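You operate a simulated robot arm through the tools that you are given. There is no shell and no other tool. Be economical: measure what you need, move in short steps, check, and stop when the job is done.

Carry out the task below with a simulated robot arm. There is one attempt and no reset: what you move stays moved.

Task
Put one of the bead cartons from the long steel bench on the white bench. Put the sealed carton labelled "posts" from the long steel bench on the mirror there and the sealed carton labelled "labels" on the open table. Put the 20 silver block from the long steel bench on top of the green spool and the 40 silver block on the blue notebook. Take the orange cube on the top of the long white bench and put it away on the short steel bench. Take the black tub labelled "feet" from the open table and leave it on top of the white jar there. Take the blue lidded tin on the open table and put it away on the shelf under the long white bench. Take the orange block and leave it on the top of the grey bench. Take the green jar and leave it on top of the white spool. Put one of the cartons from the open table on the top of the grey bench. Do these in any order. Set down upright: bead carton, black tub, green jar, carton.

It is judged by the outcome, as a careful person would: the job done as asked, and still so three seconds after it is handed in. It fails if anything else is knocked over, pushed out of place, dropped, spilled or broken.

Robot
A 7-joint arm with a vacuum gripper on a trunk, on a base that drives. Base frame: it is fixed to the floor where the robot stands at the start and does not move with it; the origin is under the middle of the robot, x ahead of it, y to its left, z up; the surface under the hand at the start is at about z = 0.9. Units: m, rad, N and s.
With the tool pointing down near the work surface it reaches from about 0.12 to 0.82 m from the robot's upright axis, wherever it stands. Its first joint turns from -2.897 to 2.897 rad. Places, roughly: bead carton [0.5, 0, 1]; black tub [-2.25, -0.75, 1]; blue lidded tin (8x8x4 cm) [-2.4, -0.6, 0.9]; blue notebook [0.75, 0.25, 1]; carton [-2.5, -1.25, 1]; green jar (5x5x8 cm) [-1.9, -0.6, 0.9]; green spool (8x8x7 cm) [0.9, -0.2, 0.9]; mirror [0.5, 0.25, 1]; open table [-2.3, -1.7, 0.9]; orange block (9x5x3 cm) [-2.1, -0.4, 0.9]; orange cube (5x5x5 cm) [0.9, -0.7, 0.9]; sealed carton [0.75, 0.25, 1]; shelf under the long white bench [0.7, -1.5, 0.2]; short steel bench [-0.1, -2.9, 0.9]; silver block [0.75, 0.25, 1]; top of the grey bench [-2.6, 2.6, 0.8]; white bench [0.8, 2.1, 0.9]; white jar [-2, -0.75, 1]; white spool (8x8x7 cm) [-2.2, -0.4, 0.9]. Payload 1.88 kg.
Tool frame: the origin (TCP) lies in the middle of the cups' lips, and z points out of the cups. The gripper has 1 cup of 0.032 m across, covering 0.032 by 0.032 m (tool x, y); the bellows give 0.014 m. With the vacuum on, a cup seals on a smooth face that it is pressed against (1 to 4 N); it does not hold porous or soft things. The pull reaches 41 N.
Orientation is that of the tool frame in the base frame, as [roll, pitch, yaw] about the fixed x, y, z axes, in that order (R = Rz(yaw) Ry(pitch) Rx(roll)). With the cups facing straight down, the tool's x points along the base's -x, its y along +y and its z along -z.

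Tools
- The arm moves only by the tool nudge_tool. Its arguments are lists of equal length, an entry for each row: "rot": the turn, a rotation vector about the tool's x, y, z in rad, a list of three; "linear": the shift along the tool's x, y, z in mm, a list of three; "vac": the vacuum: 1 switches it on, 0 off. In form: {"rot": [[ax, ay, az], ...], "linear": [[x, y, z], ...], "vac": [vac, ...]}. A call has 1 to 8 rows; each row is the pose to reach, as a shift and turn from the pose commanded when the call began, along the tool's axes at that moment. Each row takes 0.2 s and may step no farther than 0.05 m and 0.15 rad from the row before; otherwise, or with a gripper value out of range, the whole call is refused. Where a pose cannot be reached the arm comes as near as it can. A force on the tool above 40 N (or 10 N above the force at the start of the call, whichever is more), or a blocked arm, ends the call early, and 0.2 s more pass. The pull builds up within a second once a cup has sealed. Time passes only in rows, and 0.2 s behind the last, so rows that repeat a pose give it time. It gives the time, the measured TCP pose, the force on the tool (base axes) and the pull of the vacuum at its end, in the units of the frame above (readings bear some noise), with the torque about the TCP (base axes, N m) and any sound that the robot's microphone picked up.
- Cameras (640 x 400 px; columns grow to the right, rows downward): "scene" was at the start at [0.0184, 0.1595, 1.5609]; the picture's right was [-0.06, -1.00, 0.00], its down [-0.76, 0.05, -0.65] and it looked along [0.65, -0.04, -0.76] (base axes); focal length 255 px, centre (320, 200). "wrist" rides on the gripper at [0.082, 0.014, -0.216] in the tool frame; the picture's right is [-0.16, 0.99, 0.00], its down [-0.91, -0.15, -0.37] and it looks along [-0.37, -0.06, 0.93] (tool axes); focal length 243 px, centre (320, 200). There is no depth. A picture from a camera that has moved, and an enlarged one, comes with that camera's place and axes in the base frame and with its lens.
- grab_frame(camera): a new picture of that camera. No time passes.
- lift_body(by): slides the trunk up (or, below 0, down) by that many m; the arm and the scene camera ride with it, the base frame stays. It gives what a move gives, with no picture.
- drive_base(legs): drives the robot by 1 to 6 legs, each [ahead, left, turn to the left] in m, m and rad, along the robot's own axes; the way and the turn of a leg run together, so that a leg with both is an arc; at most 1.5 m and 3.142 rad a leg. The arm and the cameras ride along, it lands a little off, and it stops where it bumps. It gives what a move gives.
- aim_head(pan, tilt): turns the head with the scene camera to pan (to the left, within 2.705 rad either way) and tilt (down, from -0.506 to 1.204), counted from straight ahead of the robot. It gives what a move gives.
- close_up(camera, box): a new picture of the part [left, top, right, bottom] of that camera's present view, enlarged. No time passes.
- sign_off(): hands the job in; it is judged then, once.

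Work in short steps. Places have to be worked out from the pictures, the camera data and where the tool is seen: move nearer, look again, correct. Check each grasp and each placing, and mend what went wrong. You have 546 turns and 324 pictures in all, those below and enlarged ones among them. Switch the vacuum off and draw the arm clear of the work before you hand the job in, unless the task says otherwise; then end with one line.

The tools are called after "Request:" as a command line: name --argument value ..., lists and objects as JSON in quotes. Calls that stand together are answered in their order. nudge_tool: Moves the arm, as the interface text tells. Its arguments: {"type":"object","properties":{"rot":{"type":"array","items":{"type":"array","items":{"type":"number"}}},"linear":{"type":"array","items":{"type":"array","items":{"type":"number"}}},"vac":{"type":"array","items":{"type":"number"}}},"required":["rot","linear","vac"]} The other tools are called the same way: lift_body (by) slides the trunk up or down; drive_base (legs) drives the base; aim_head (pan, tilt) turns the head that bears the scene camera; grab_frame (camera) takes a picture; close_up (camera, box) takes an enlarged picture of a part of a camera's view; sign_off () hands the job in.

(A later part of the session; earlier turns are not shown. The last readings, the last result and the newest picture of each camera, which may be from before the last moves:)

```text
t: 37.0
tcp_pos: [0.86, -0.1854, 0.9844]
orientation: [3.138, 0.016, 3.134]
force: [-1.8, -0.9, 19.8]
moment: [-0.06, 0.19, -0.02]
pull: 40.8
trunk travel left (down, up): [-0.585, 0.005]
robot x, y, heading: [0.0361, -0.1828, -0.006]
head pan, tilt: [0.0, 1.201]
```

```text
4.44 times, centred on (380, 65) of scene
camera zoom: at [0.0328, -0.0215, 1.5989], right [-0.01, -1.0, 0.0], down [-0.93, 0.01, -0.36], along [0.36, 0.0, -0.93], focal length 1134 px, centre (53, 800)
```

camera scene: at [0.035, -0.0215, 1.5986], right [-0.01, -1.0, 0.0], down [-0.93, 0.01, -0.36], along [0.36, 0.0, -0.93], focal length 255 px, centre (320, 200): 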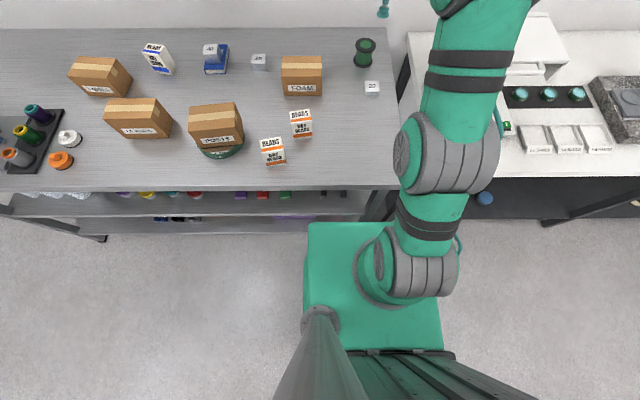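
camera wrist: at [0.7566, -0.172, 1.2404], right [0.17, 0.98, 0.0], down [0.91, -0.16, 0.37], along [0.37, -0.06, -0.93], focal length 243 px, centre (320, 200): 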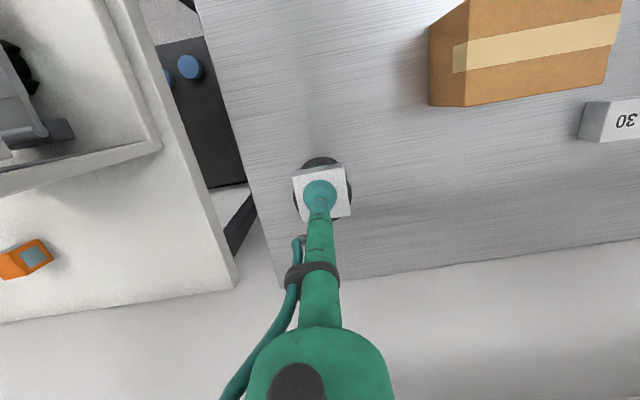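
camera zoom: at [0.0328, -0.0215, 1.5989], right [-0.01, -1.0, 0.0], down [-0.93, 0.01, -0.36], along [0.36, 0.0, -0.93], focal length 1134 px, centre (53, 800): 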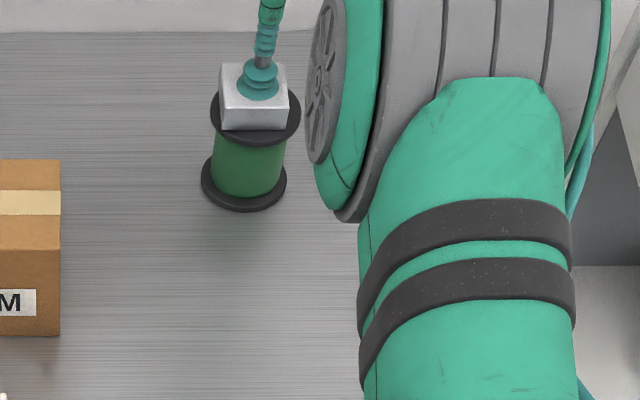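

Contact; block centred on the spool. Release and lift.

Request:
nudge_tool --rot '[[0, 0, 0], [0, 0, 0], [0, 0, 0], [0, 0, 0], [0, 0, 0], [0, 0, 0], [0, 0, 0]]' --linear '[[0, 0, -4], [0, 0, -6], [0, 0, -6], [0, 0, -8], [2, 0, -30], [20, 0, -70], [45, 0, -105]]' --vac '[0, 0, 0, 0, 0, 0, 0]'

Request:
close_up --camera "scene" --box '[330, 20, 430, 110]'

```text
t: 38.6
tcp_pos: [0.8124, -0.185, 1.0823]
orientation: [3.137, 0.006, 3.134]
force: [-0.3, 0.0, -0.6]
moment: [0.02, -0.03, 0.0]
pull: 0.2
trunk travel left (down, up): [-0.585, 0.005]
robot x, y, heading: [0.0376, -0.1832, -0.009]
head pan, tilt: [0.0, 1.201]
```

```text
4.44 times, centred on (380, 65) of scene
camera zoom: at [0.0342, -0.0215, 1.5984], right [-0.01, -1.0, 0.0], down [-0.93, 0.01, -0.36], along [0.36, 0.0, -0.93], focal length 1134 px, centre (53, 800)
```

zoom: 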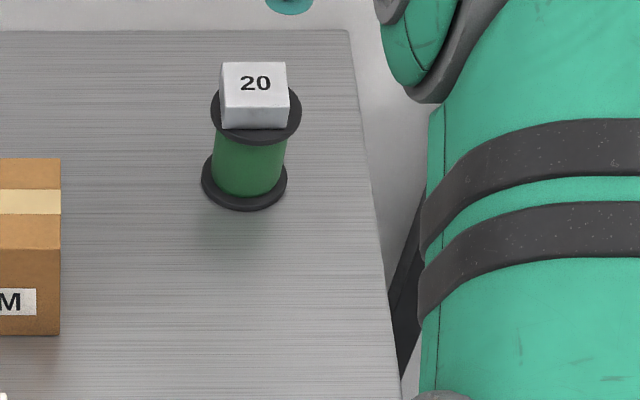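

20 is on the spool. Now go for the front bead carton near (0.444,0.114), moving at z≈1.1.

Request:
nudge_tool --rot '[[0, 0, 0], [0, 0, 0], [0, 0, 0], [0, 0, 0], [0, 0, 0], [0, 0, 0], [0, 0, 0], [0, 0, 0]]' --linear '[[37, 10, -10], [74, 30, -20], [111, 60, -30], [148, 90, -30], [185, 120, -30], [222, 150, -30], [259, 180, -30], [296, 210, -30]]' --vac '[0, 0, 0, 0, 0, 0, 0, 0]'

Request:
grab_frame --camera "scene"

Request:
grab_frame --camera "wrist"

```text
t: 40.4
tcp_pos: [0.5223, 0.0251, 1.1148]
orientation: [3.14, 0.005, 3.132]
force: [0.2, -0.7, 0.4]
moment: [0.0, 0.01, 0.0]
pull: 0.0
trunk travel left (down, up): [-0.585, 0.005]
robot x, y, heading: [0.0406, -0.1832, -0.003]
head pan, tilt: [0.0, 1.201]
```

```text
285 pictures are left
camera scene: at [0.0347, -0.0215, 1.5985], right [-0.01, -1.0, 0.0], down [-0.93, 0.01, -0.36], along [0.36, 0.0, -0.93], focal length 255 px, centre (320, 200)
```

scene: 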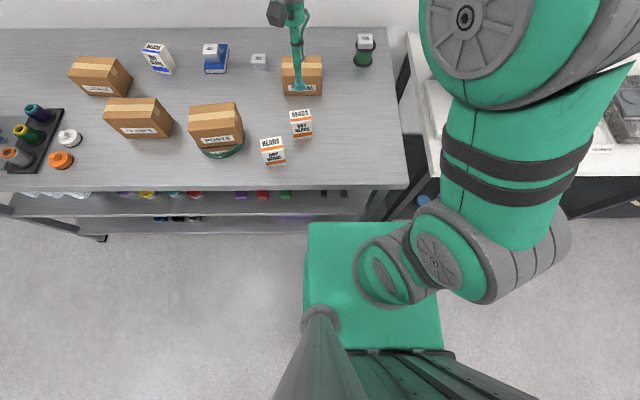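

```text
284 pictures are left
camera wrist: at [0.4393, 0.0397, 1.3303], right [0.18, 0.98, 0.0], down [0.91, -0.16, 0.38], along [0.38, -0.06, -0.92], focal length 243 px, centre (320, 200)
```

wrist: 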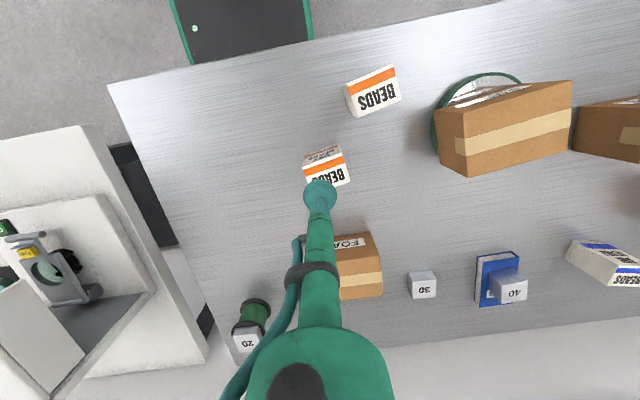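

Bead carton B is right under the tool; close look at its top.

Request:
close_up --camera "wrist" --box '[260, 120, 400, 220]'

Request:
close_up --camera "scene" --box '[240, 80, 340, 180]'

```text
4.00 times, centred on (330, 170) of wrist
camera zoom: at [0.4393, 0.0397, 1.3303], right [0.18, 0.98, 0.0], down [0.91, -0.16, 0.38], along [0.38, -0.06, -0.92], focal length 970 px, centre (280, 320)
```

zoom: 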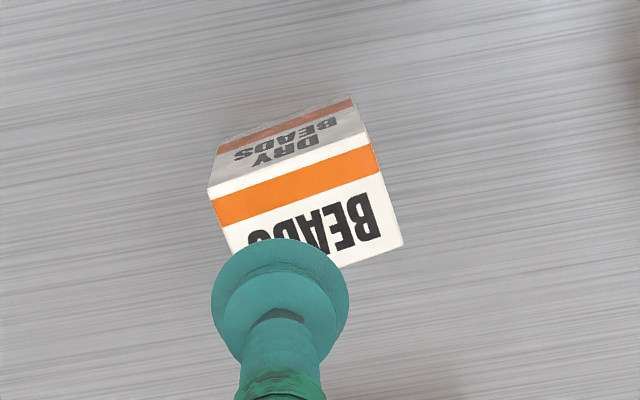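

```text
4.00 times, centred on (290, 130) of scene
camera zoom: at [0.0347, -0.0215, 1.5985], right [-0.01, -1.0, 0.0], down [-0.93, 0.01, -0.36], along [0.36, 0.0, -0.93], focal length 1021 px, centre (440, 480)
```

zoom: 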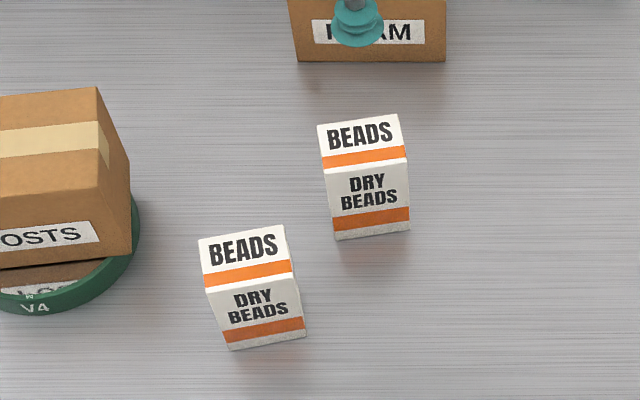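

Bead carton B top ~ (0.544,0.034,0.98). Move over and descend.

Request:
nudge_tool --rot '[[0, 0, 0], [0, 0, 0], [0, 0, 0], [0, 0, 0], [0, 0, 0], [0, 0, 0]]' --linear '[[-12, 5, 30], [-22, 9, 75], [-22, 9, 110], [-22, 9, 124], [-22, 9, 132], [-22, 9, 138]]' --vac '[0, 0, 1, 1, 1, 1]'

Request:
close_up --camera "scene" --box '[240, 80, 340, 180]'

```text
t: 41.8
tcp_pos: [0.544, 0.0395, 0.9792]
orientation: [3.134, 0.015, 3.132]
force: [-2.5, 2.7, 30.6]
moment: [-0.11, 0.13, -0.11]
pull: 40.8
trunk travel left (down, up): [-0.585, 0.005]
robot x, y, heading: [0.0368, -0.186, -0.008]
head pan, tilt: [0.0, 1.201]
```

```text
4.00 times, centred on (290, 130) of scene
camera zoom: at [0.0326, -0.022, 1.599], right [-0.01, -1.0, 0.0], down [-0.93, 0.01, -0.36], along [0.36, 0.0, -0.93], focal length 1021 px, centre (440, 480)
```

zoom: 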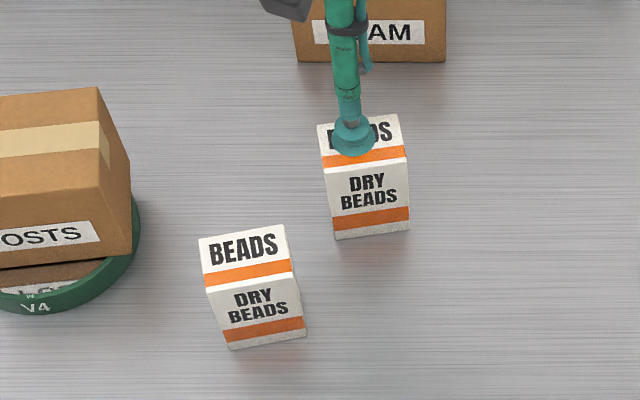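

Sealed. Lift high, then look toward the white bench (to the left).

Request:
nudge_tool --rot '[[0, 0, 0], [0, 0, 0], [0, 0, 0], [0, 0, 0], [0, 0, 0]]' --linear '[[0, 0, -15], [0, 0, -50], [0, 0, -95], [20, -25, -130], [45, -50, -160]]' --vac '[1, 1, 1, 1, 1]'

Request:
aim_head --pan 1.15 --tilt 0.55

Request:
grab_frame --camera "scene"

```text
t: 43.0
tcp_pos: [0.4974, -0.0104, 1.1336]
orientation: [3.138, 0.004, 3.134]
force: [0.6, 0.6, -1.7]
moment: [-0.01, 0.03, -0.01]
pull: 40.5
trunk travel left (down, up): [-0.585, 0.005]
robot x, y, heading: [0.0371, -0.187, -0.007]
head pan, tilt: [0.0, 1.201]
```

```text
t: 44.4
tcp_pos: [0.499, -0.0102, 1.1332]
orientation: [3.137, 0.007, 3.131]
force: [0.3, -0.7, -1.5]
moment: [0.02, -0.01, 0.04]
pull: 40.5
trunk travel left (down, up): [-0.585, 0.005]
robot x, y, heading: [0.0366, -0.1851, -0.007]
head pan, tilt: [1.15, 0.55]
```

```text
280 pictures are left
camera scene: at [0.0162, 0.0606, 1.6476], right [0.91, -0.41, 0.0], down [-0.22, -0.48, -0.85], along [0.35, 0.78, -0.52], focal length 255 px, centre (320, 200)
```

scene: 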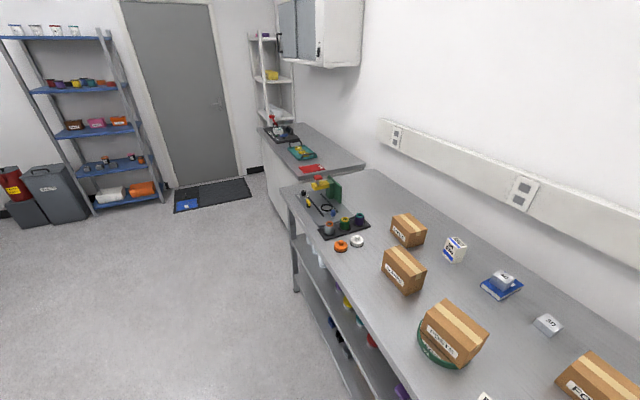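

White bench runs beyond the steel bench, front edge x≈0.5, y≈1.4–2.7. Raise a bit more, back off, and drive left.

Request:
nudge_tool --rot '[[0, 0, 0], [0, 0, 0]]' --linear '[[0, 0, -40], [0, 0, -70]]' --vac '[1, 1]'

Request:
drive_base --legs '[[-0.15, 0, 0], [0, 1.0, 0], [0, 0.85, 0]]'

Request:
aim_head --pan 0.0 --tilt 0.75

Request:
grab_frame --camera "scene"

Request:
grab_frame --camera "wrist"

```text
t: 45.0
tcp_pos: [0.4966, -0.0122, 1.2013]
orientation: [3.14, 0.006, 3.134]
force: [-0.9, -0.7, -1.0]
moment: [0.02, -0.01, 0.0]
pull: 40.9
trunk travel left (down, up): [-0.585, 0.005]
robot x, y, heading: [0.0392, -0.1842, -0.002]
head pan, tilt: [1.15, 0.55]
```

```text
t: 55.2
tcp_pos: [0.3341, 1.8324, 1.2024]
orientation: [3.14, 0.007, -3.138]
force: [-0.5, -0.5, -1.6]
moment: [0.01, 0.05, -0.02]
pull: 40.8
trunk travel left (down, up): [-0.585, 0.005]
robot x, y, heading: [-0.1242, 1.6499, 0.011]
head pan, tilt: [1.15, 0.55]
```

```text
t: 56.6
tcp_pos: [0.3325, 1.834, 1.2031]
orientation: [3.137, 0.005, -3.136]
force: [0.9, -0.4, -1.4]
moment: [0.02, 0.0, 0.0]
pull: 40.8
trunk travel left (down, up): [-0.585, 0.005]
robot x, y, heading: [-0.122, 1.6497, 0.008]
head pan, tilt: [0.0, 0.75]
```

```text
279 pictures are left
camera scene: at [-0.1012, 1.8177, 1.6302], right [0.01, -1.0, 0.0], down [-0.68, -0.01, -0.73], along [0.73, 0.01, -0.68], focal length 255 px, centre (320, 200)
```

scene: 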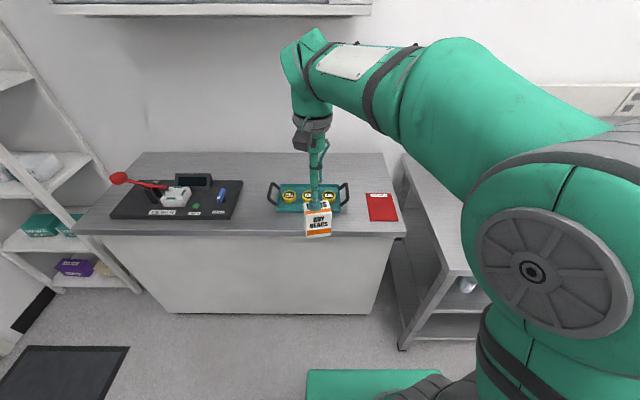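

```text
278 pictures are left
camera wrist: at [0.2515, 1.8467, 1.4189], right [0.16, 0.99, 0.0], down [0.91, -0.15, 0.38], along [0.38, -0.06, -0.93], focal length 243 px, centre (320, 200)
```

wrist: 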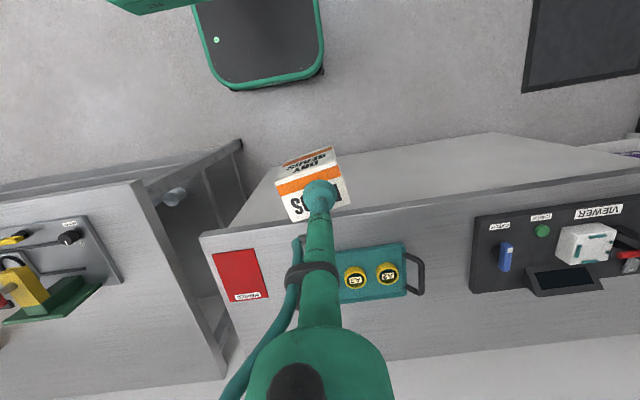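

Free gap on the white bench between the viewer tray and the teal tray, around (0.61,2.11). Drive closer.

Request:
drive_base --legs '[[0, 0.4, 0], [0.06, 0, 0]]'

Request:
grab_frame --camera "scene"

Request:
grab_frame --camera "wrist"

```text
t: 59.7
tcp_pos: [0.3942, 2.2287, 1.2026]
orientation: [3.141, 0.005, 3.136]
force: [-0.2, -0.7, -1.9]
moment: [-0.01, 0.08, 0.02]
pull: 40.8
trunk travel left (down, up): [-0.585, 0.005]
robot x, y, heading: [-0.0651, 2.0543, -0.003]
head pan, tilt: [0.0, 0.75]
```

```text
277 pictures are left
camera scene: at [-0.0402, 2.2173, 1.6302], right [0.0, -1.0, 0.0], down [-0.68, 0.0, -0.73], along [0.73, 0.0, -0.68], focal length 255 px, centre (320, 200)
```

scene: 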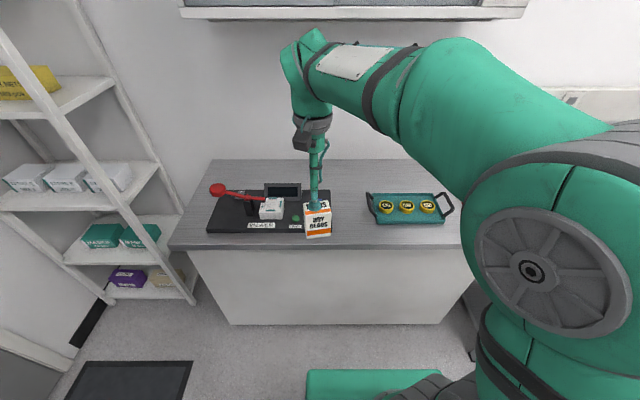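

```text
276 pictures are left
camera wrist: at [0.3129, 2.2423, 1.4185], right [0.17, 0.99, 0.0], down [0.91, -0.16, 0.38], along [0.37, -0.06, -0.93], focal length 243 px, centre (320, 200)
```

wrist: 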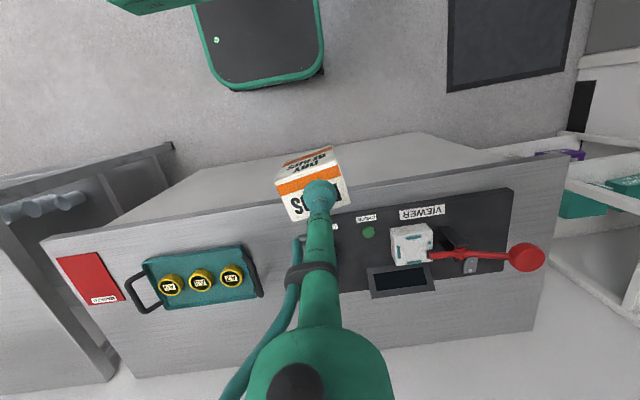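

Target (0.62,2.10). Move there at height.

Request:
nudge_tool --rot '[[0, 0, 0], [0, 0, 0], [0, 0, 0], [0, 0, 0], [0, 0, 0], [0, 0, 0], [0, 0, 0], [0, 0, 0]]' --linear '[[-38, -22, 0], [-76, -43, 0], [-114, -65, 0], [-152, -86, 10], [-190, -108, 20], [-226, -129, 40], [-226, -129, 85], [-226, -129, 130]]' --vac '[1, 1, 1, 1, 1, 1, 1, 1]'

Request:
grab_frame --camera "scene"

Request:
grab_frame --camera "wrist"

```text
t: 61.5
tcp_pos: [0.6211, 2.0995, 1.0684]
orientation: [3.14, 0.007, 3.136]
force: [0.3, 0.3, -1.5]
moment: [0.03, -0.01, 0.01]
pull: 40.7
trunk travel left (down, up): [-0.585, 0.005]
robot x, y, heading: [-0.064, 2.0549, -0.007]
head pan, tilt: [0.0, 0.75]
```

```text
275 pictures are left
camera scene: at [-0.0408, 2.2173, 1.6303], right [0.0, -1.0, 0.0], down [-0.68, 0.0, -0.73], along [0.73, 0.0, -0.68], focal length 255 px, centre (320, 200)
```

scene: 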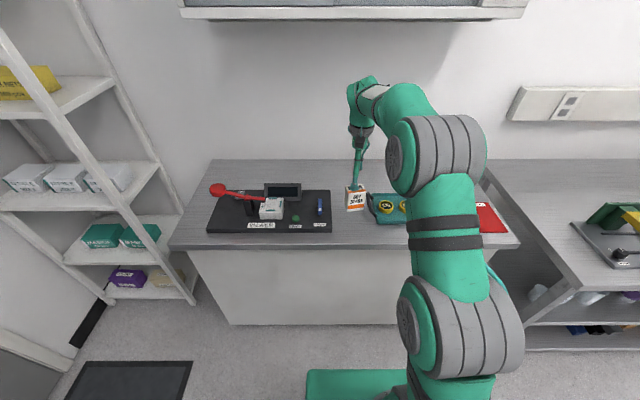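

```text
274 pictures are left
camera wrist: at [0.5379, 2.1129, 1.2852], right [0.17, 0.99, 0.0], down [0.91, -0.16, 0.38], along [0.38, -0.06, -0.92], focal length 243 px, centre (320, 200)
```

wrist: 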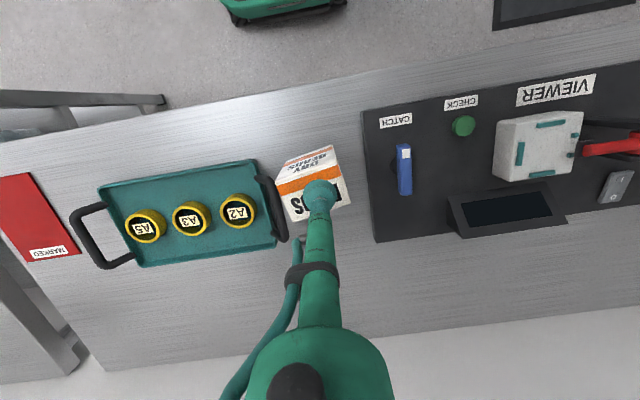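

Clear of both trays. Lower to contact.

Request:
nudge_tool --rot '[[0, 0, 0], [0, 0, 0], [0, 0, 0], [0, 0, 0], [0, 0, 0], [0, 0, 0]]' --linear '[[0, 0, 35], [0, 0, 60], [0, 0, 72], [0, 0, 79], [0, 0, 85], [0, 0, 90]]' --vac '[1, 1, 1, 1, 1, 1]'

Request:
close_up --camera "scene" --box '[300, 140, 420, 240]'

```text
t: 62.9
tcp_pos: [0.6218, 2.0984, 0.9859]
orientation: [3.138, 0.007, 3.137]
force: [-0.8, -1.3, 7.6]
moment: [-0.01, 0.06, 0.01]
pull: 40.6
trunk travel left (down, up): [-0.585, 0.005]
robot x, y, heading: [-0.0638, 2.0479, -0.005]
head pan, tilt: [0.0, 0.75]
```

```text
4.00 times, centred on (360, 190) of scene
camera zoom: at [-0.0417, 2.2169, 1.6305], right [0.0, -1.0, 0.0], down [-0.68, 0.0, -0.73], along [0.73, 0.0, -0.68], focal length 1021 px, centre (160, 240)
```

zoom: 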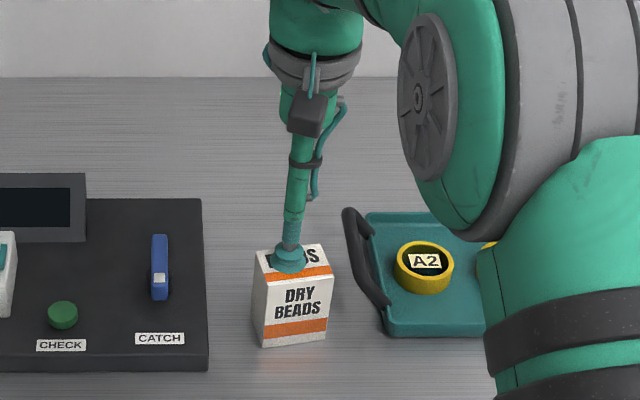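

Contact (7.6 N), carton upright on the bench. Release and lift.

Request:
nudge_tool --rot '[[0, 0, 0], [0, 0, 0], [0, 0, 0], [0, 0, 0], [0, 0, 0], [0, 0, 0], [0, 0, 0], [0, 0, 0]]' --linear '[[0, 0, 0], [0, 0, -1], [0, 0, -1], [0, 0, -4], [0, 0, -30], [0, 0, -75], [0, 0, -120], [0, 0, -165]]' --vac '[0, 0, 0, 0, 0, 0, 0, 0]'

Request:
grab_frame --camera "scene"

```text
t: 64.7
tcp_pos: [0.6188, 2.1009, 1.1488]
orientation: [3.139, 0.004, 3.136]
force: [0.6, 0.5, -0.1]
moment: [0.0, -0.03, 0.0]
pull: 0.0
trunk travel left (down, up): [-0.585, 0.005]
robot x, y, heading: [-0.0657, 2.0493, -0.009]
head pan, tilt: [0.0, 0.75]
```

```text
272 pictures are left
camera scene: at [-0.0409, 2.2172, 1.6302], right [0.0, -1.0, 0.0], down [-0.68, 0.0, -0.73], along [0.73, 0.0, -0.68], focal length 255 px, centre (320, 200)
```

scene: 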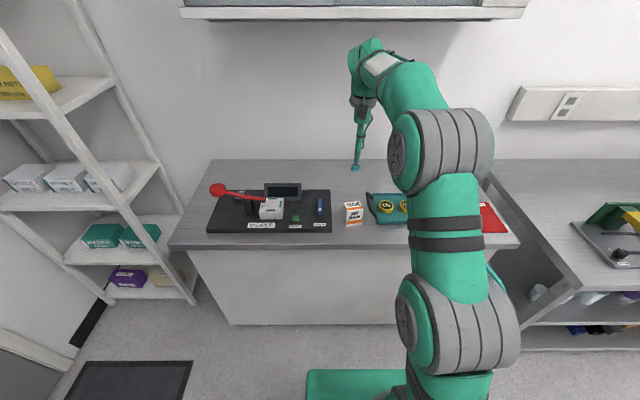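

Bead carton placed. Retract the arm and drive back to the "labels" carton (~(0.73,0.69)).

Request:
nudge_tool --rot '[[0, 0, 0], [0, 0, 0], [0, 0, 0], [0, 0, 0], [0, 0, 0]]' --linear '[[45, 0, -10], [90, 0, -20], [135, 0, -30], [180, 0, -40], [220, 0, -50]]' --vac '[0, 0, 0, 0, 0]'

Request:
drive_base --legs '[[-0.08, 0, 0], [0, -1.35, 0], [0.12, 0, 0]]'

Request:
grab_frame --camera "scene"

Request:
grab_frame --camera "wrist"

```text
t: 65.9
tcp_pos: [0.3954, 2.0975, 1.1966]
orientation: [3.141, 0.005, 3.136]
force: [-0.1, -0.7, -0.5]
moment: [0.0, 0.03, 0.0]
pull: 0.1
trunk travel left (down, up): [-0.585, 0.005]
robot x, y, heading: [-0.0678, 2.0545, -0.005]
head pan, tilt: [0.0, 0.75]
```

```text
t: 74.1
tcp_pos: [0.4349, 0.7548, 1.1972]
orientation: [3.141, 0.006, -3.137]
force: [-0.3, 0.2, 0.0]
moment: [0.01, 0.01, 0.01]
pull: 0.1
trunk travel left (down, up): [-0.585, 0.005]
robot x, y, heading: [-0.0288, 0.7044, 0.01]
head pan, tilt: [0.0, 0.75]
```

```text
271 pictures are left
camera scene: at [-0.0028, 0.8691, 1.6302], right [0.01, -1.0, 0.0], down [-0.68, -0.01, -0.73], along [0.73, 0.01, -0.68], focal length 255 px, centre (320, 200)
```

scene: 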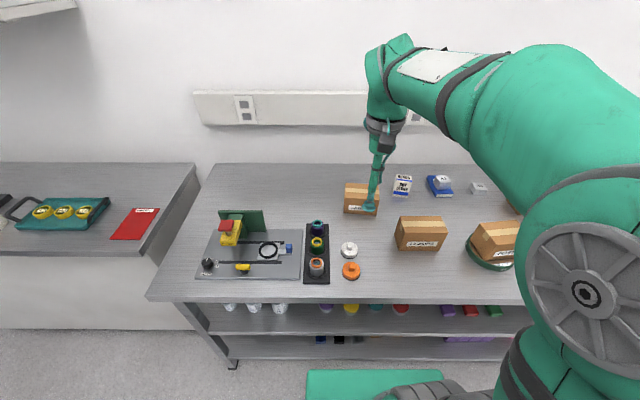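

```text
270 pictures are left
camera wrist: at [0.3538, 0.7677, 1.4126], right [0.16, 0.99, 0.0], down [0.91, -0.15, 0.38], along [0.37, -0.06, -0.93], focal length 243 px, centre (320, 200)
```

wrist: 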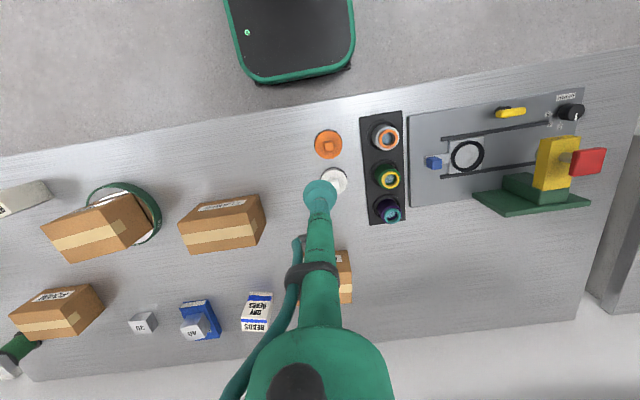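

Labels carton near (0.74,0.71). Move above it and take a look.

Request:
nudge_tool --rot '[[0, 0, 0], [0, 0, 0], [0, 0, 0], [0, 0, 0], [0, 0, 0], [0, 0, 0], [0, 0, 0], [0, 0, 0]]' --linear '[[-43, -7, 0], [-86, -14, 0], [-129, -21, 0], [-172, -28, 0], [-215, -35, 10], [-258, -42, 25], [-300, -47, 50], [-302, -47, 95]]' --vac '[0, 0, 0, 0, 0, 0, 0, 0]'

Request:
grab_frame --camera "wrist"

Request:
close_up --camera "scene" --box '[310, 130, 430, 230]'

```text
t: 75.9
tcp_pos: [0.737, 0.7093, 1.105]
orientation: [3.14, 0.009, -3.138]
force: [-0.3, 0.6, 0.4]
moment: [0.01, -0.06, -0.03]
pull: 0.1
trunk travel left (down, up): [-0.585, 0.005]
robot x, y, heading: [-0.0253, 0.7054, 0.009]
head pan, tilt: [0.0, 0.75]
```

```text
269 pictures are left
camera wrist: at [0.6545, 0.7226, 1.321], right [0.16, 0.99, 0.0], down [0.91, -0.15, 0.38], along [0.38, -0.06, -0.92], focal length 243 px, centre (320, 200)
```

wrist: 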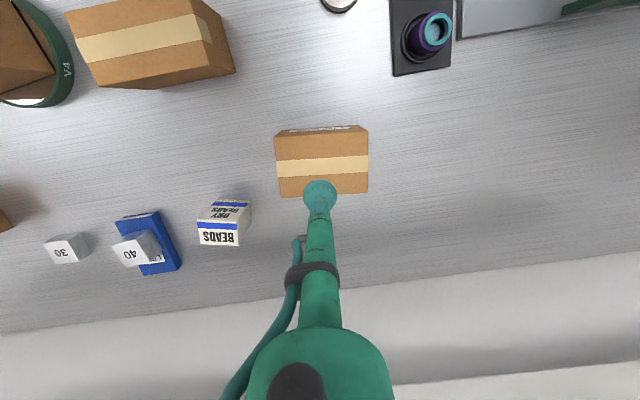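

```text
4.00 times, centred on (370, 180) of scene
camera zoom: at [-0.0052, 0.869, 1.6304], right [0.01, -1.0, 0.0], down [-0.68, -0.01, -0.73], along [0.73, 0.01, -0.68], focal length 1021 px, centre (120, 280)
```

zoom: 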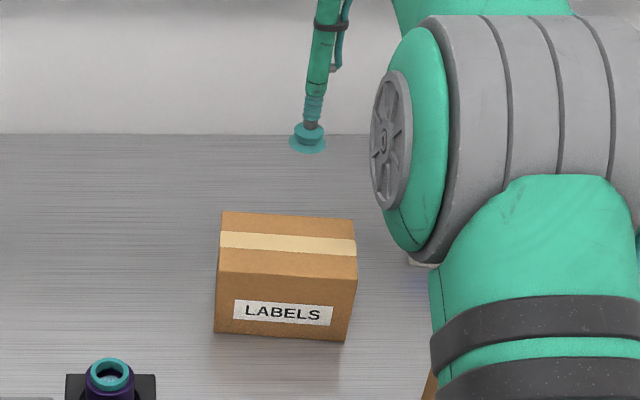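

Grasp point ~(0.742,0.712). Descend with suction.

Request:
nudge_tool --rot '[[0, 0, 0], [0, 0, 0], [0, 0, 0], [0, 0, 0], [0, 0, 0], [0, 0, 0]]' --linear '[[-5, 3, 45], [-5, 3, 90], [-5, 3, 112], [-5, 3, 120], [-5, 3, 126], [-5, 3, 131]]' --vac '[0, 1, 1, 1, 1, 1]'

```text
t: 77.3
tcp_pos: [0.7413, 0.7157, 0.9777]
orientation: [3.139, 0.013, -3.134]
force: [-6.5, 6.7, 30.7]
moment: [-0.08, 0.02, -0.36]
pull: 40.3
trunk travel left (down, up): [-0.585, 0.005]
robot x, y, heading: [-0.0267, 0.7031, 0.01]
head pan, tilt: [0.0, 0.75]
```

Sealed. Lift and retract, then look toward the open table behind-right.

Request:
nudge_tool --rot '[[0, 0, 0], [0, 0, 0], [0, 0, 0], [0, 0, 0], [0, 0, 0], [0, 0, 0], [0, 0, 0], [0, 0, 0]]' --linear '[[0, 0, -15], [0, 0, -55], [0, 0, -100], [30, 0, -135], [65, 0, -165], [105, 0, -190], [150, 0, -200], [195, 0, -205]]' --vac '[1, 1, 1, 1, 1, 1, 1, 1]'

Request:
nudge_tool --rot '[[0, 0, 0], [0, 0, 0], [0, 0, 0]]' --linear '[[45, 0, 0], [90, 0, 0], [125, 0, 0]]' --vac '[1, 1, 1]'

Request:
aim_head --pan -2.6 --tilt 0.4

Request:
grab_frame --camera "scene"

Request:
aim_head --pan 2.6 --tilt 0.4

Request:
grab_frame --camera "scene"

```text
t: 79.1
tcp_pos: [0.544, 0.7134, 1.1771]
orientation: [3.139, 0.005, -3.134]
force: [-0.3, 0.0, -3.4]
moment: [0.01, 0.0, -0.02]
pull: 40.9
trunk travel left (down, up): [-0.585, 0.005]
robot x, y, heading: [-0.027, 0.7028, 0.008]
head pan, tilt: [0.0, 0.75]
```

```text
t: 79.9
tcp_pos: [0.4206, 0.7118, 1.1769]
orientation: [3.14, 0.004, -3.138]
force: [0.9, -0.2, -3.7]
moment: [0.01, 0.0, 0.01]
pull: 41.0
trunk travel left (down, up): [-0.585, 0.005]
robot x, y, heading: [-0.0259, 0.7053, 0.01]
head pan, tilt: [0.0, 0.75]
```

```text
t: 82.2
tcp_pos: [0.4226, 0.7117, 1.1763]
orientation: [3.14, 0.005, -3.137]
force: [-0.6, -0.5, -4.0]
moment: [0.01, -0.01, -0.01]
pull: 40.5
trunk travel left (down, up): [-0.585, 0.005]
robot x, y, heading: [-0.0246, 0.7047, 0.01]
head pan, tilt: [-2.601, 0.4]
```

```text
267 pictures are left
camera scene: at [-0.1651, 0.8199, 1.6613], right [-0.52, 0.85, 0.0], down [0.33, 0.2, -0.92], along [-0.79, -0.48, -0.39], focal length 255 px, centre (320, 200)
```

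scene: 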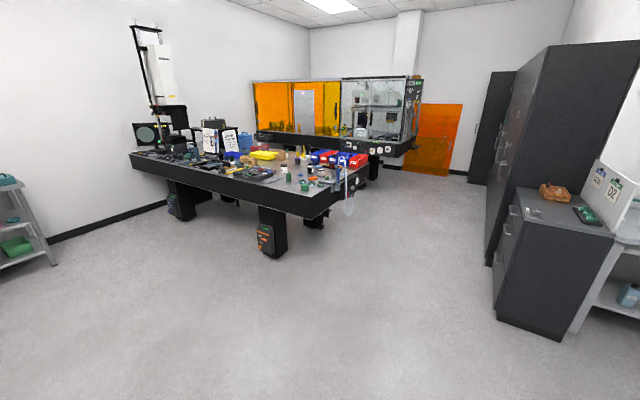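

```text
t: 86.3
tcp_pos: [0.4218, 0.7122, 1.1769]
orientation: [3.139, 0.006, -3.137]
force: [0.4, -0.5, -3.6]
moment: [0.07, 0.01, -0.01]
pull: 41.1
trunk travel left (down, up): [-0.585, 0.005]
robot x, y, heading: [-0.0285, 0.7053, 0.007]
head pan, tilt: [2.601, 0.4]
```

```text
266 pictures are left
camera scene: at [-0.1659, 0.9154, 1.6613], right [0.51, 0.86, 0.0], down [0.34, -0.2, -0.92], along [-0.79, 0.47, -0.39], focal length 255 px, centre (320, 200)
```

scene: 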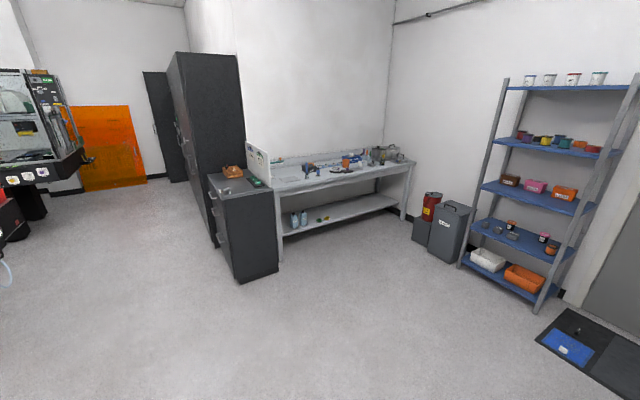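

The open table is the optical table. Zoom on it by re-aiming the head.

Request:
aim_head --pan -2.55 --tilt 0.35

Request:
close_up --camera "scene" --box '[110, 100, 390, 250]'

```text
t: 90.3
tcp_pos: [0.4216, 0.7137, 1.176]
orientation: [3.14, 0.005, -3.137]
force: [-0.7, -0.6, -3.6]
moment: [-0.01, -0.03, -0.01]
pull: 41.5
trunk travel left (down, up): [-0.585, 0.005]
robot x, y, heading: [-0.0269, 0.7026, 0.007]
head pan, tilt: [-2.55, 0.351]
```

```text
2.29 times, centred on (250, 175) of scene
camera zoom: at [-0.163, 0.8157, 1.6659], right [-0.56, 0.83, 0.0], down [0.28, 0.19, -0.94], along [-0.77, -0.53, -0.34], focal length 583 px, centre (480, 257)
```

zoom: 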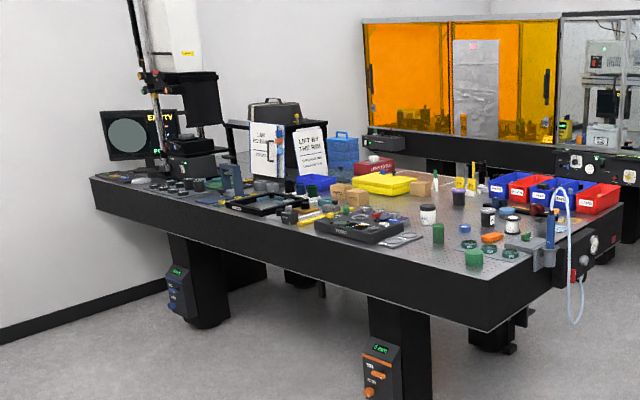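

Table near edge is about x=-1.65, from y≈-0.17 to -3.1. Back away, turn around and drive up to it.

Request:
drive_base --legs '[[-0.45, 0, 0], [0, 0, 1.57], [0, 0, 1.56], [0.0, 1.3, 0], [0.5, 0, 0]]'

Request:
aim_head --pan 0 --tilt 0.7

Request:
grab_frame --camera "scene"

```text
t: 109.6
tcp_pos: [-1.455, -0.6334, 1.1756]
orientation: [3.139, 0.006, -0.018]
force: [0.2, -0.4, -3.6]
moment: [-0.02, -0.01, 0.0]
pull: 41.1
trunk travel left (down, up): [-0.585, 0.005]
robot x, y, heading: [-1.0049, -0.636, 3.129]
head pan, tilt: [-2.55, 0.351]
```

```text
t: 111.9
tcp_pos: [-1.4539, -0.6326, 1.1763]
orientation: [3.14, 0.005, -0.016]
force: [-0.5, 0.0, -3.0]
moment: [-0.03, -0.04, 0.0]
pull: 40.6
trunk travel left (down, up): [-0.585, 0.005]
robot x, y, heading: [-1.0103, -0.634, 3.129]
head pan, tilt: [0.0, 0.7]
```

```text
264 pictures are left
camera scene: at [-1.0328, -0.7992, 1.6345], right [0.02, 1.0, 0.0], down [0.64, -0.01, -0.76], along [-0.76, 0.01, -0.64], focal length 255 px, centre (320, 200)
```

scene: 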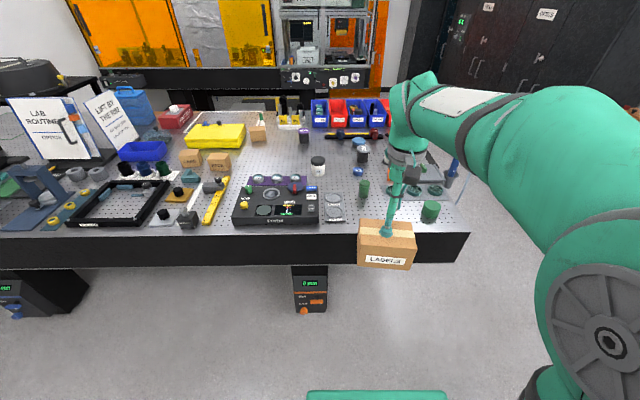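

Request:
close_up --camera "scene" --box '[160, 80, 330, 240]'

Request:
close_up --camera "scene" --box '[300, 80, 470, 240]'

Request:
close_up --camera "scene" --box '[0, 80, 180, 240]'

```text
2.50 times, centred on (245, 160) of scene
camera zoom: at [-1.0328, -0.7992, 1.6345], right [0.02, 1.0, 0.0], down [0.64, -0.01, -0.76], along [-0.76, 0.01, -0.64], focal length 638 px, centre (508, 300)
```

zoom: 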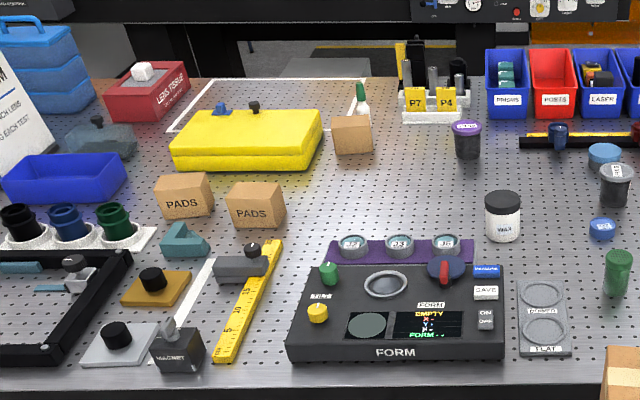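

```text
2.50 times, centred on (385, 160) of scene
camera zoom: at [-1.0328, -0.7992, 1.6345], right [0.02, 1.0, 0.0], down [0.64, -0.01, -0.76], along [-0.76, 0.01, -0.64], focal length 638 px, centre (158, 300)
```

zoom: 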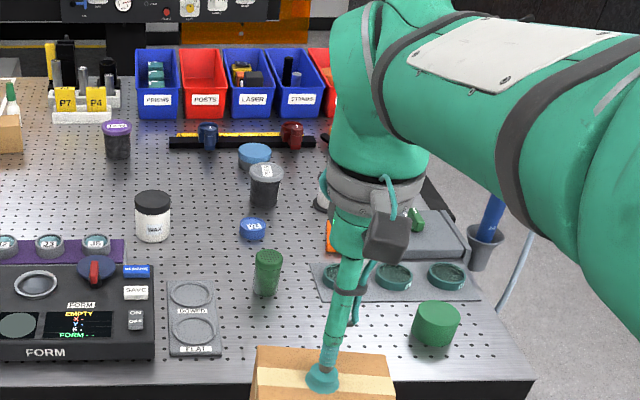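

```text
2.50 times, centred on (90, 160) of scene
camera zoom: at [-1.0328, -0.7992, 1.6345], right [0.02, 1.0, 0.0], down [0.64, -0.01, -0.76], along [-0.76, 0.01, -0.64], focal length 638 px, centre (895, 300)
```

zoom: 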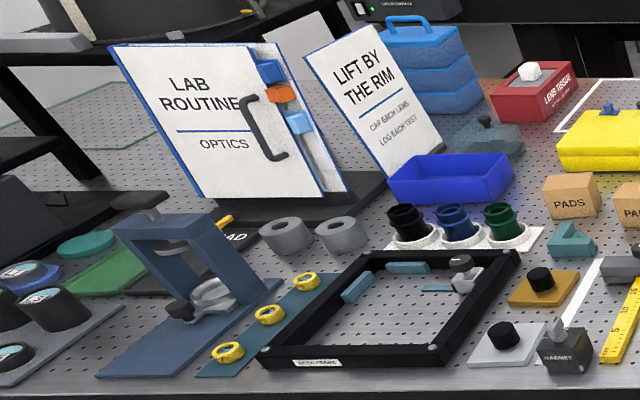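

Free space on the open table lies between the PADS cartons and the white jar, around (-2.2,-1.05). Base top (~0.49) fits under the slab (~0.70) away from the pedestal at y≈-0.84, so I drive left to y≈-1.3 and ahead.

Request:
drive_base --legs '[[0, 0.66, 0], [0.3, 0, 0.012]]'

Request:
aim_head --pan -0.1 --tilt 0.8

Request:
grab_frame --camera "scene"

Request:
grab_frame --camera "wrist"

```text
t: 117.1
tcp_pos: [-1.7541, -1.3035, 1.176]
orientation: [3.14, 0.005, 0.015]
force: [-0.1, 0.6, -4.4]
moment: [-0.03, -0.01, 0.0]
pull: 40.5
trunk travel left (down, up): [-0.585, 0.005]
robot x, y, heading: [-1.3094, -1.294, -3.121]
head pan, tilt: [0.0, 0.7]
```

```text
t: 117.8
tcp_pos: [-1.7535, -1.3024, 1.1753]
orientation: [3.138, 0.007, 0.016]
force: [0.1, 0.1, -2.9]
moment: [0.01, -0.03, 0.0]
pull: 40.7
trunk travel left (down, up): [-0.585, 0.005]
robot x, y, heading: [-1.3061, -1.2867, -3.121]
head pan, tilt: [-0.099, 0.799]
```

```text
260 pictures are left
camera scene: at [-1.3227, -1.4466, 1.6263], right [0.08, 1.0, 0.0], down [0.71, -0.06, -0.7], along [-0.7, 0.06, -0.72], focal length 255 px, centre (320, 200)
```

scene: 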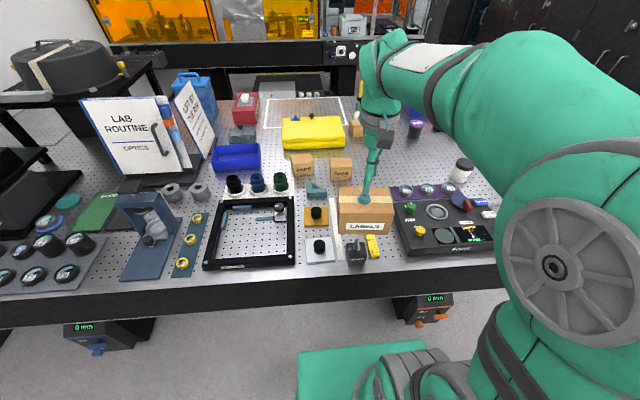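

```text
259 pictures are left
camera wrist: at [-1.6696, -1.3148, 1.3922], right [-0.15, -0.99, 0.0], down [-0.92, 0.14, 0.38], along [-0.37, 0.05, -0.93], focal length 243 px, centre (320, 200)
```

wrist: 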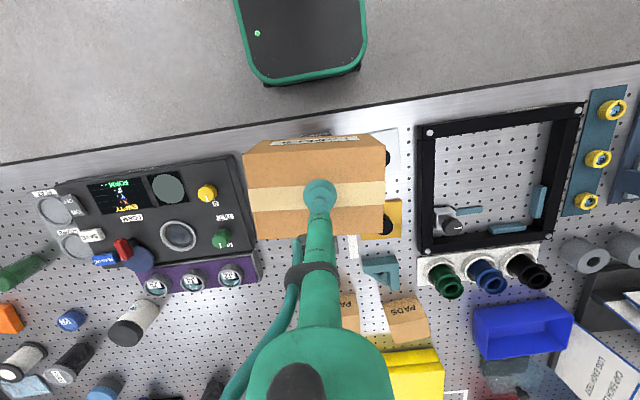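

Advance another 0.12 m; then swing the carton to about (-2.15,-1.02).

Request:
drive_base --legs '[[0.12, 0, 0]]'

Request:
grab_frame --camera "scene"

```text
t: 119.0
tcp_pos: [-1.873, -1.3064, 1.1761]
orientation: [3.141, 0.004, 0.019]
force: [0.2, 0.7, -3.4]
moment: [0.0, -0.01, 0.0]
pull: 40.5
trunk travel left (down, up): [-0.585, 0.005]
robot x, y, heading: [-1.4251, -1.2936, -3.122]
head pan, tilt: [-0.099, 0.799]
```

```text
258 pictures are left
camera scene: at [-1.4413, -1.4489, 1.6262], right [0.08, 1.0, 0.0], down [0.71, -0.06, -0.7], along [-0.69, 0.06, -0.72], focal length 255 px, centre (320, 200)
```

scene: 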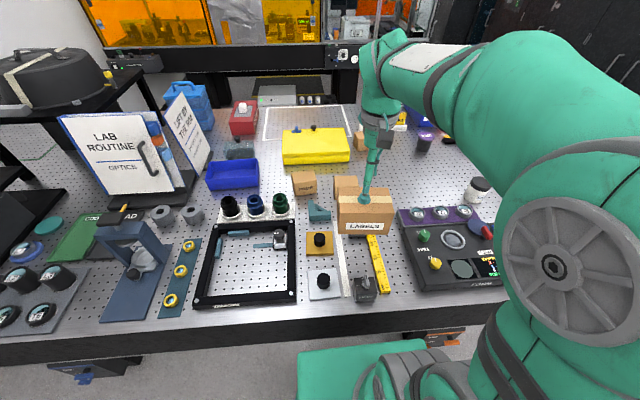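

Request:
nudge_tool --rot '[[0, 0, 0], [0, 0, 0], [0, 0, 0], [0, 0, 0], [0, 0, 0], [0, 0, 0], [0, 0, 0], [0, 0, 0]]' --linear '[[-30, -32, 0], [-60, -65, 0], [-90, -98, 0], [-120, -131, 0], [-150, -164, 0], [-180, -197, 0], [-210, -229, 0], [-240, -260, 0]]' --vac '[1, 1, 1, 1, 1, 1, 1, 1]'

Request:
grab_frame --camera "scene"

Request:
grab_frame --camera "wrist"

```text
t: 120.8
tcp_pos: [-2.1192, -1.0467, 1.1719]
orientation: [3.137, -0.001, 0.018]
force: [-0.9, -0.3, -3.4]
moment: [-0.09, -0.11, -0.02]
pull: 41.0
trunk travel left (down, up): [-0.585, 0.005]
robot x, y, heading: [-1.4236, -1.2897, -3.124]
head pan, tilt: [-0.099, 0.799]
```

```text
257 pictures are left
camera scene: at [-1.4428, -1.4479, 1.6262], right [0.08, 1.0, 0.0], down [0.72, -0.06, -0.7], along [-0.69, 0.06, -0.72], focal length 255 px, centre (320, 200)
```

scene: 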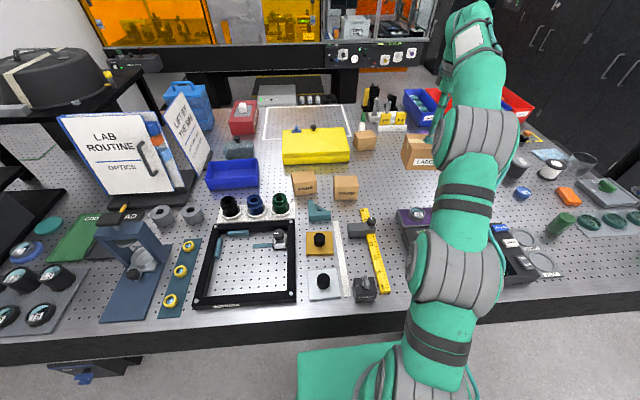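

```text
256 pictures are left
camera wrist: at [-2.0356, -1.0579, 1.3878], right [-0.15, -0.99, 0.0], down [-0.92, 0.14, 0.37], along [-0.37, 0.05, -0.93], focal length 243 px, centre (320, 200)
```

wrist: 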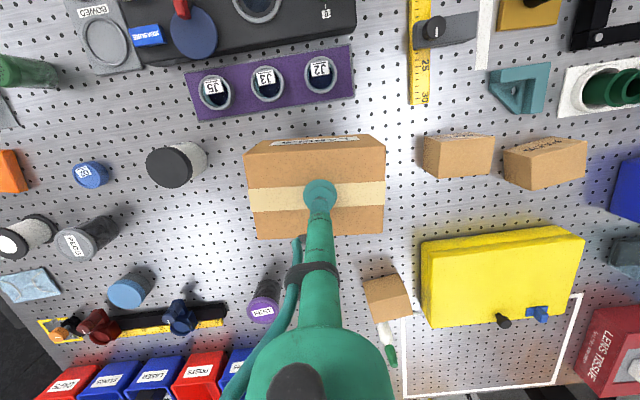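

Footprint is clear here. Shift a little farther and lower.

Request:
nudge_tool --rot '[[0, 0, 0], [0, 0, 0], [0, 0, 0], [0, 0, 0]]' --linear '[[-15, 0, 40], [-15, 0, 85], [-15, 0, 130], [-15, 0, 160]]' --vac '[1, 1, 1, 1]'

Request:
grab_frame --camera "wrist"

Request:
close_up --camera "scene" --box '[330, 100, 480, 220]'

```text
t: 121.8
tcp_pos: [-2.1304, -1.049, 1.0135]
orientation: [3.14, 0.005, 0.016]
force: [-0.1, 0.2, -4.4]
moment: [-0.01, -0.02, -0.01]
pull: 40.9
trunk travel left (down, up): [-0.585, 0.005]
robot x, y, heading: [-1.4248, -1.2935, -3.12]
head pan, tilt: [-0.099, 0.799]
```

```text
255 pictures are left
camera wrist: at [-2.0466, -1.0609, 1.2303], right [-0.15, -0.99, 0.0], down [-0.92, 0.14, 0.38], along [-0.37, 0.05, -0.93], focal length 243 px, centre (320, 200)
```

wrist: 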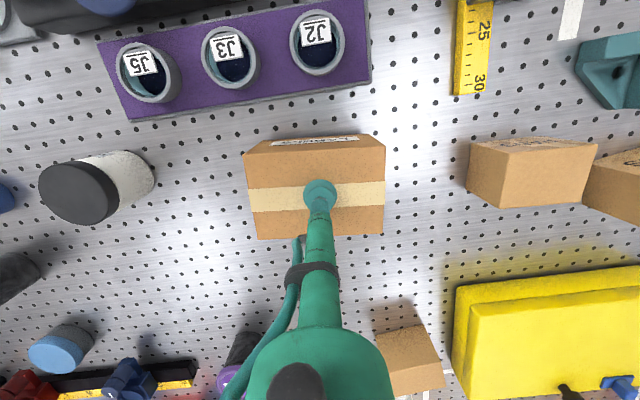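

```text
3.33 times, centred on (405, 160) of scene
camera zoom: at [-1.4413, -1.4486, 1.6263], right [0.08, 1.0, 0.0], down [0.71, -0.06, -0.7], along [-0.69, 0.06, -0.72], focal length 851 px, centre (37, 333)
```

zoom: 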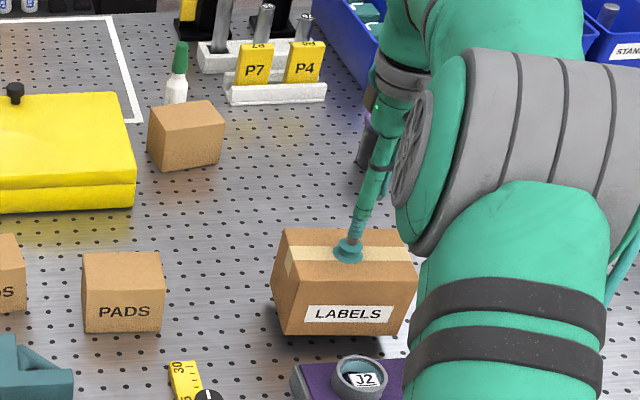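

Request:
nudge_tool --rot '[[0, 0, 0], [0, 0, 0], [0, 0, 0], [0, 0, 0], [0, 0, 0]]' --linear '[[0, 0, 10], [0, 0, 18], [0, 0, 25], [0, 0, 30], [0, 0, 34]]' --vac '[1, 1, 1, 1, 1]'

```text
t: 123.0
tcp_pos: [-2.1307, -1.0503, 0.9868]
orientation: [-3.141, 0.011, 0.017]
force: [3.7, 1.1, 32.2]
moment: [-0.02, 0.03, -0.52]
pull: 40.8
trunk travel left (down, up): [-0.585, 0.005]
robot x, y, heading: [-1.4248, -1.2915, -3.125]
head pan, tilt: [-0.099, 0.799]
```

Contact. Release and lift.

Request:
nudge_tool --rot '[[0, 0, 0], [0, 0, 0], [0, 0, 0], [0, 0, 0], [0, 0, 0], [0, 0, 0], [0, 0, 0], [0, 0, 0]]' --linear '[[0, 0, -6], [0, 0, -8], [0, 0, -8], [0, 0, -10], [0, 0, -40], [0, 0, -85], [0, 0, -120], [10, 40, -140]]' --vac '[0, 0, 0, 0, 0, 0, 0, 0]'

Request:
grab_frame --camera "wrist"

Request:
grab_frame --camera "scene"

```text
t: 124.8
tcp_pos: [-2.1219, -1.0883, 1.12]
orientation: [3.14, 0.003, 0.019]
force: [0.0, 0.7, -0.3]
moment: [-0.03, 0.0, 0.0]
pull: 0.1
trunk travel left (down, up): [-0.585, 0.005]
robot x, y, heading: [-1.4257, -1.2925, -3.123]
head pan, tilt: [-0.099, 0.799]
```

```text
253 pictures are left
camera wrist: at [-2.0361, -1.1006, 1.3367], right [-0.15, -0.99, 0.0], down [-0.92, 0.14, 0.38], along [-0.37, 0.05, -0.93], focal length 243 px, centre (320, 200)
```

wrist: 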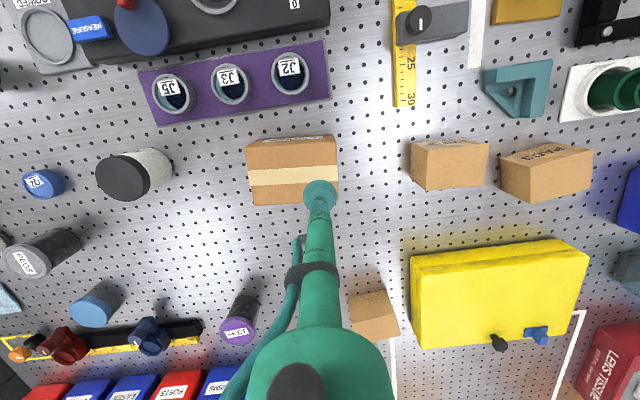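

```text
252 pictures are left
camera scene: at [-1.4405, -1.4488, 1.6262], right [0.08, 1.0, 0.0], down [0.71, -0.06, -0.7], along [-0.69, 0.06, -0.72], focal length 255 px, centre (320, 200)
```

scene: 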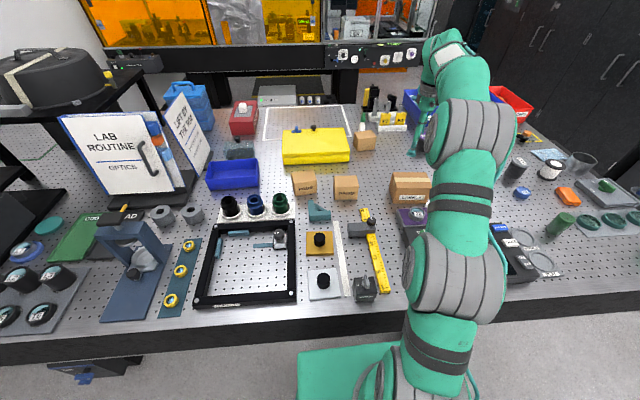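

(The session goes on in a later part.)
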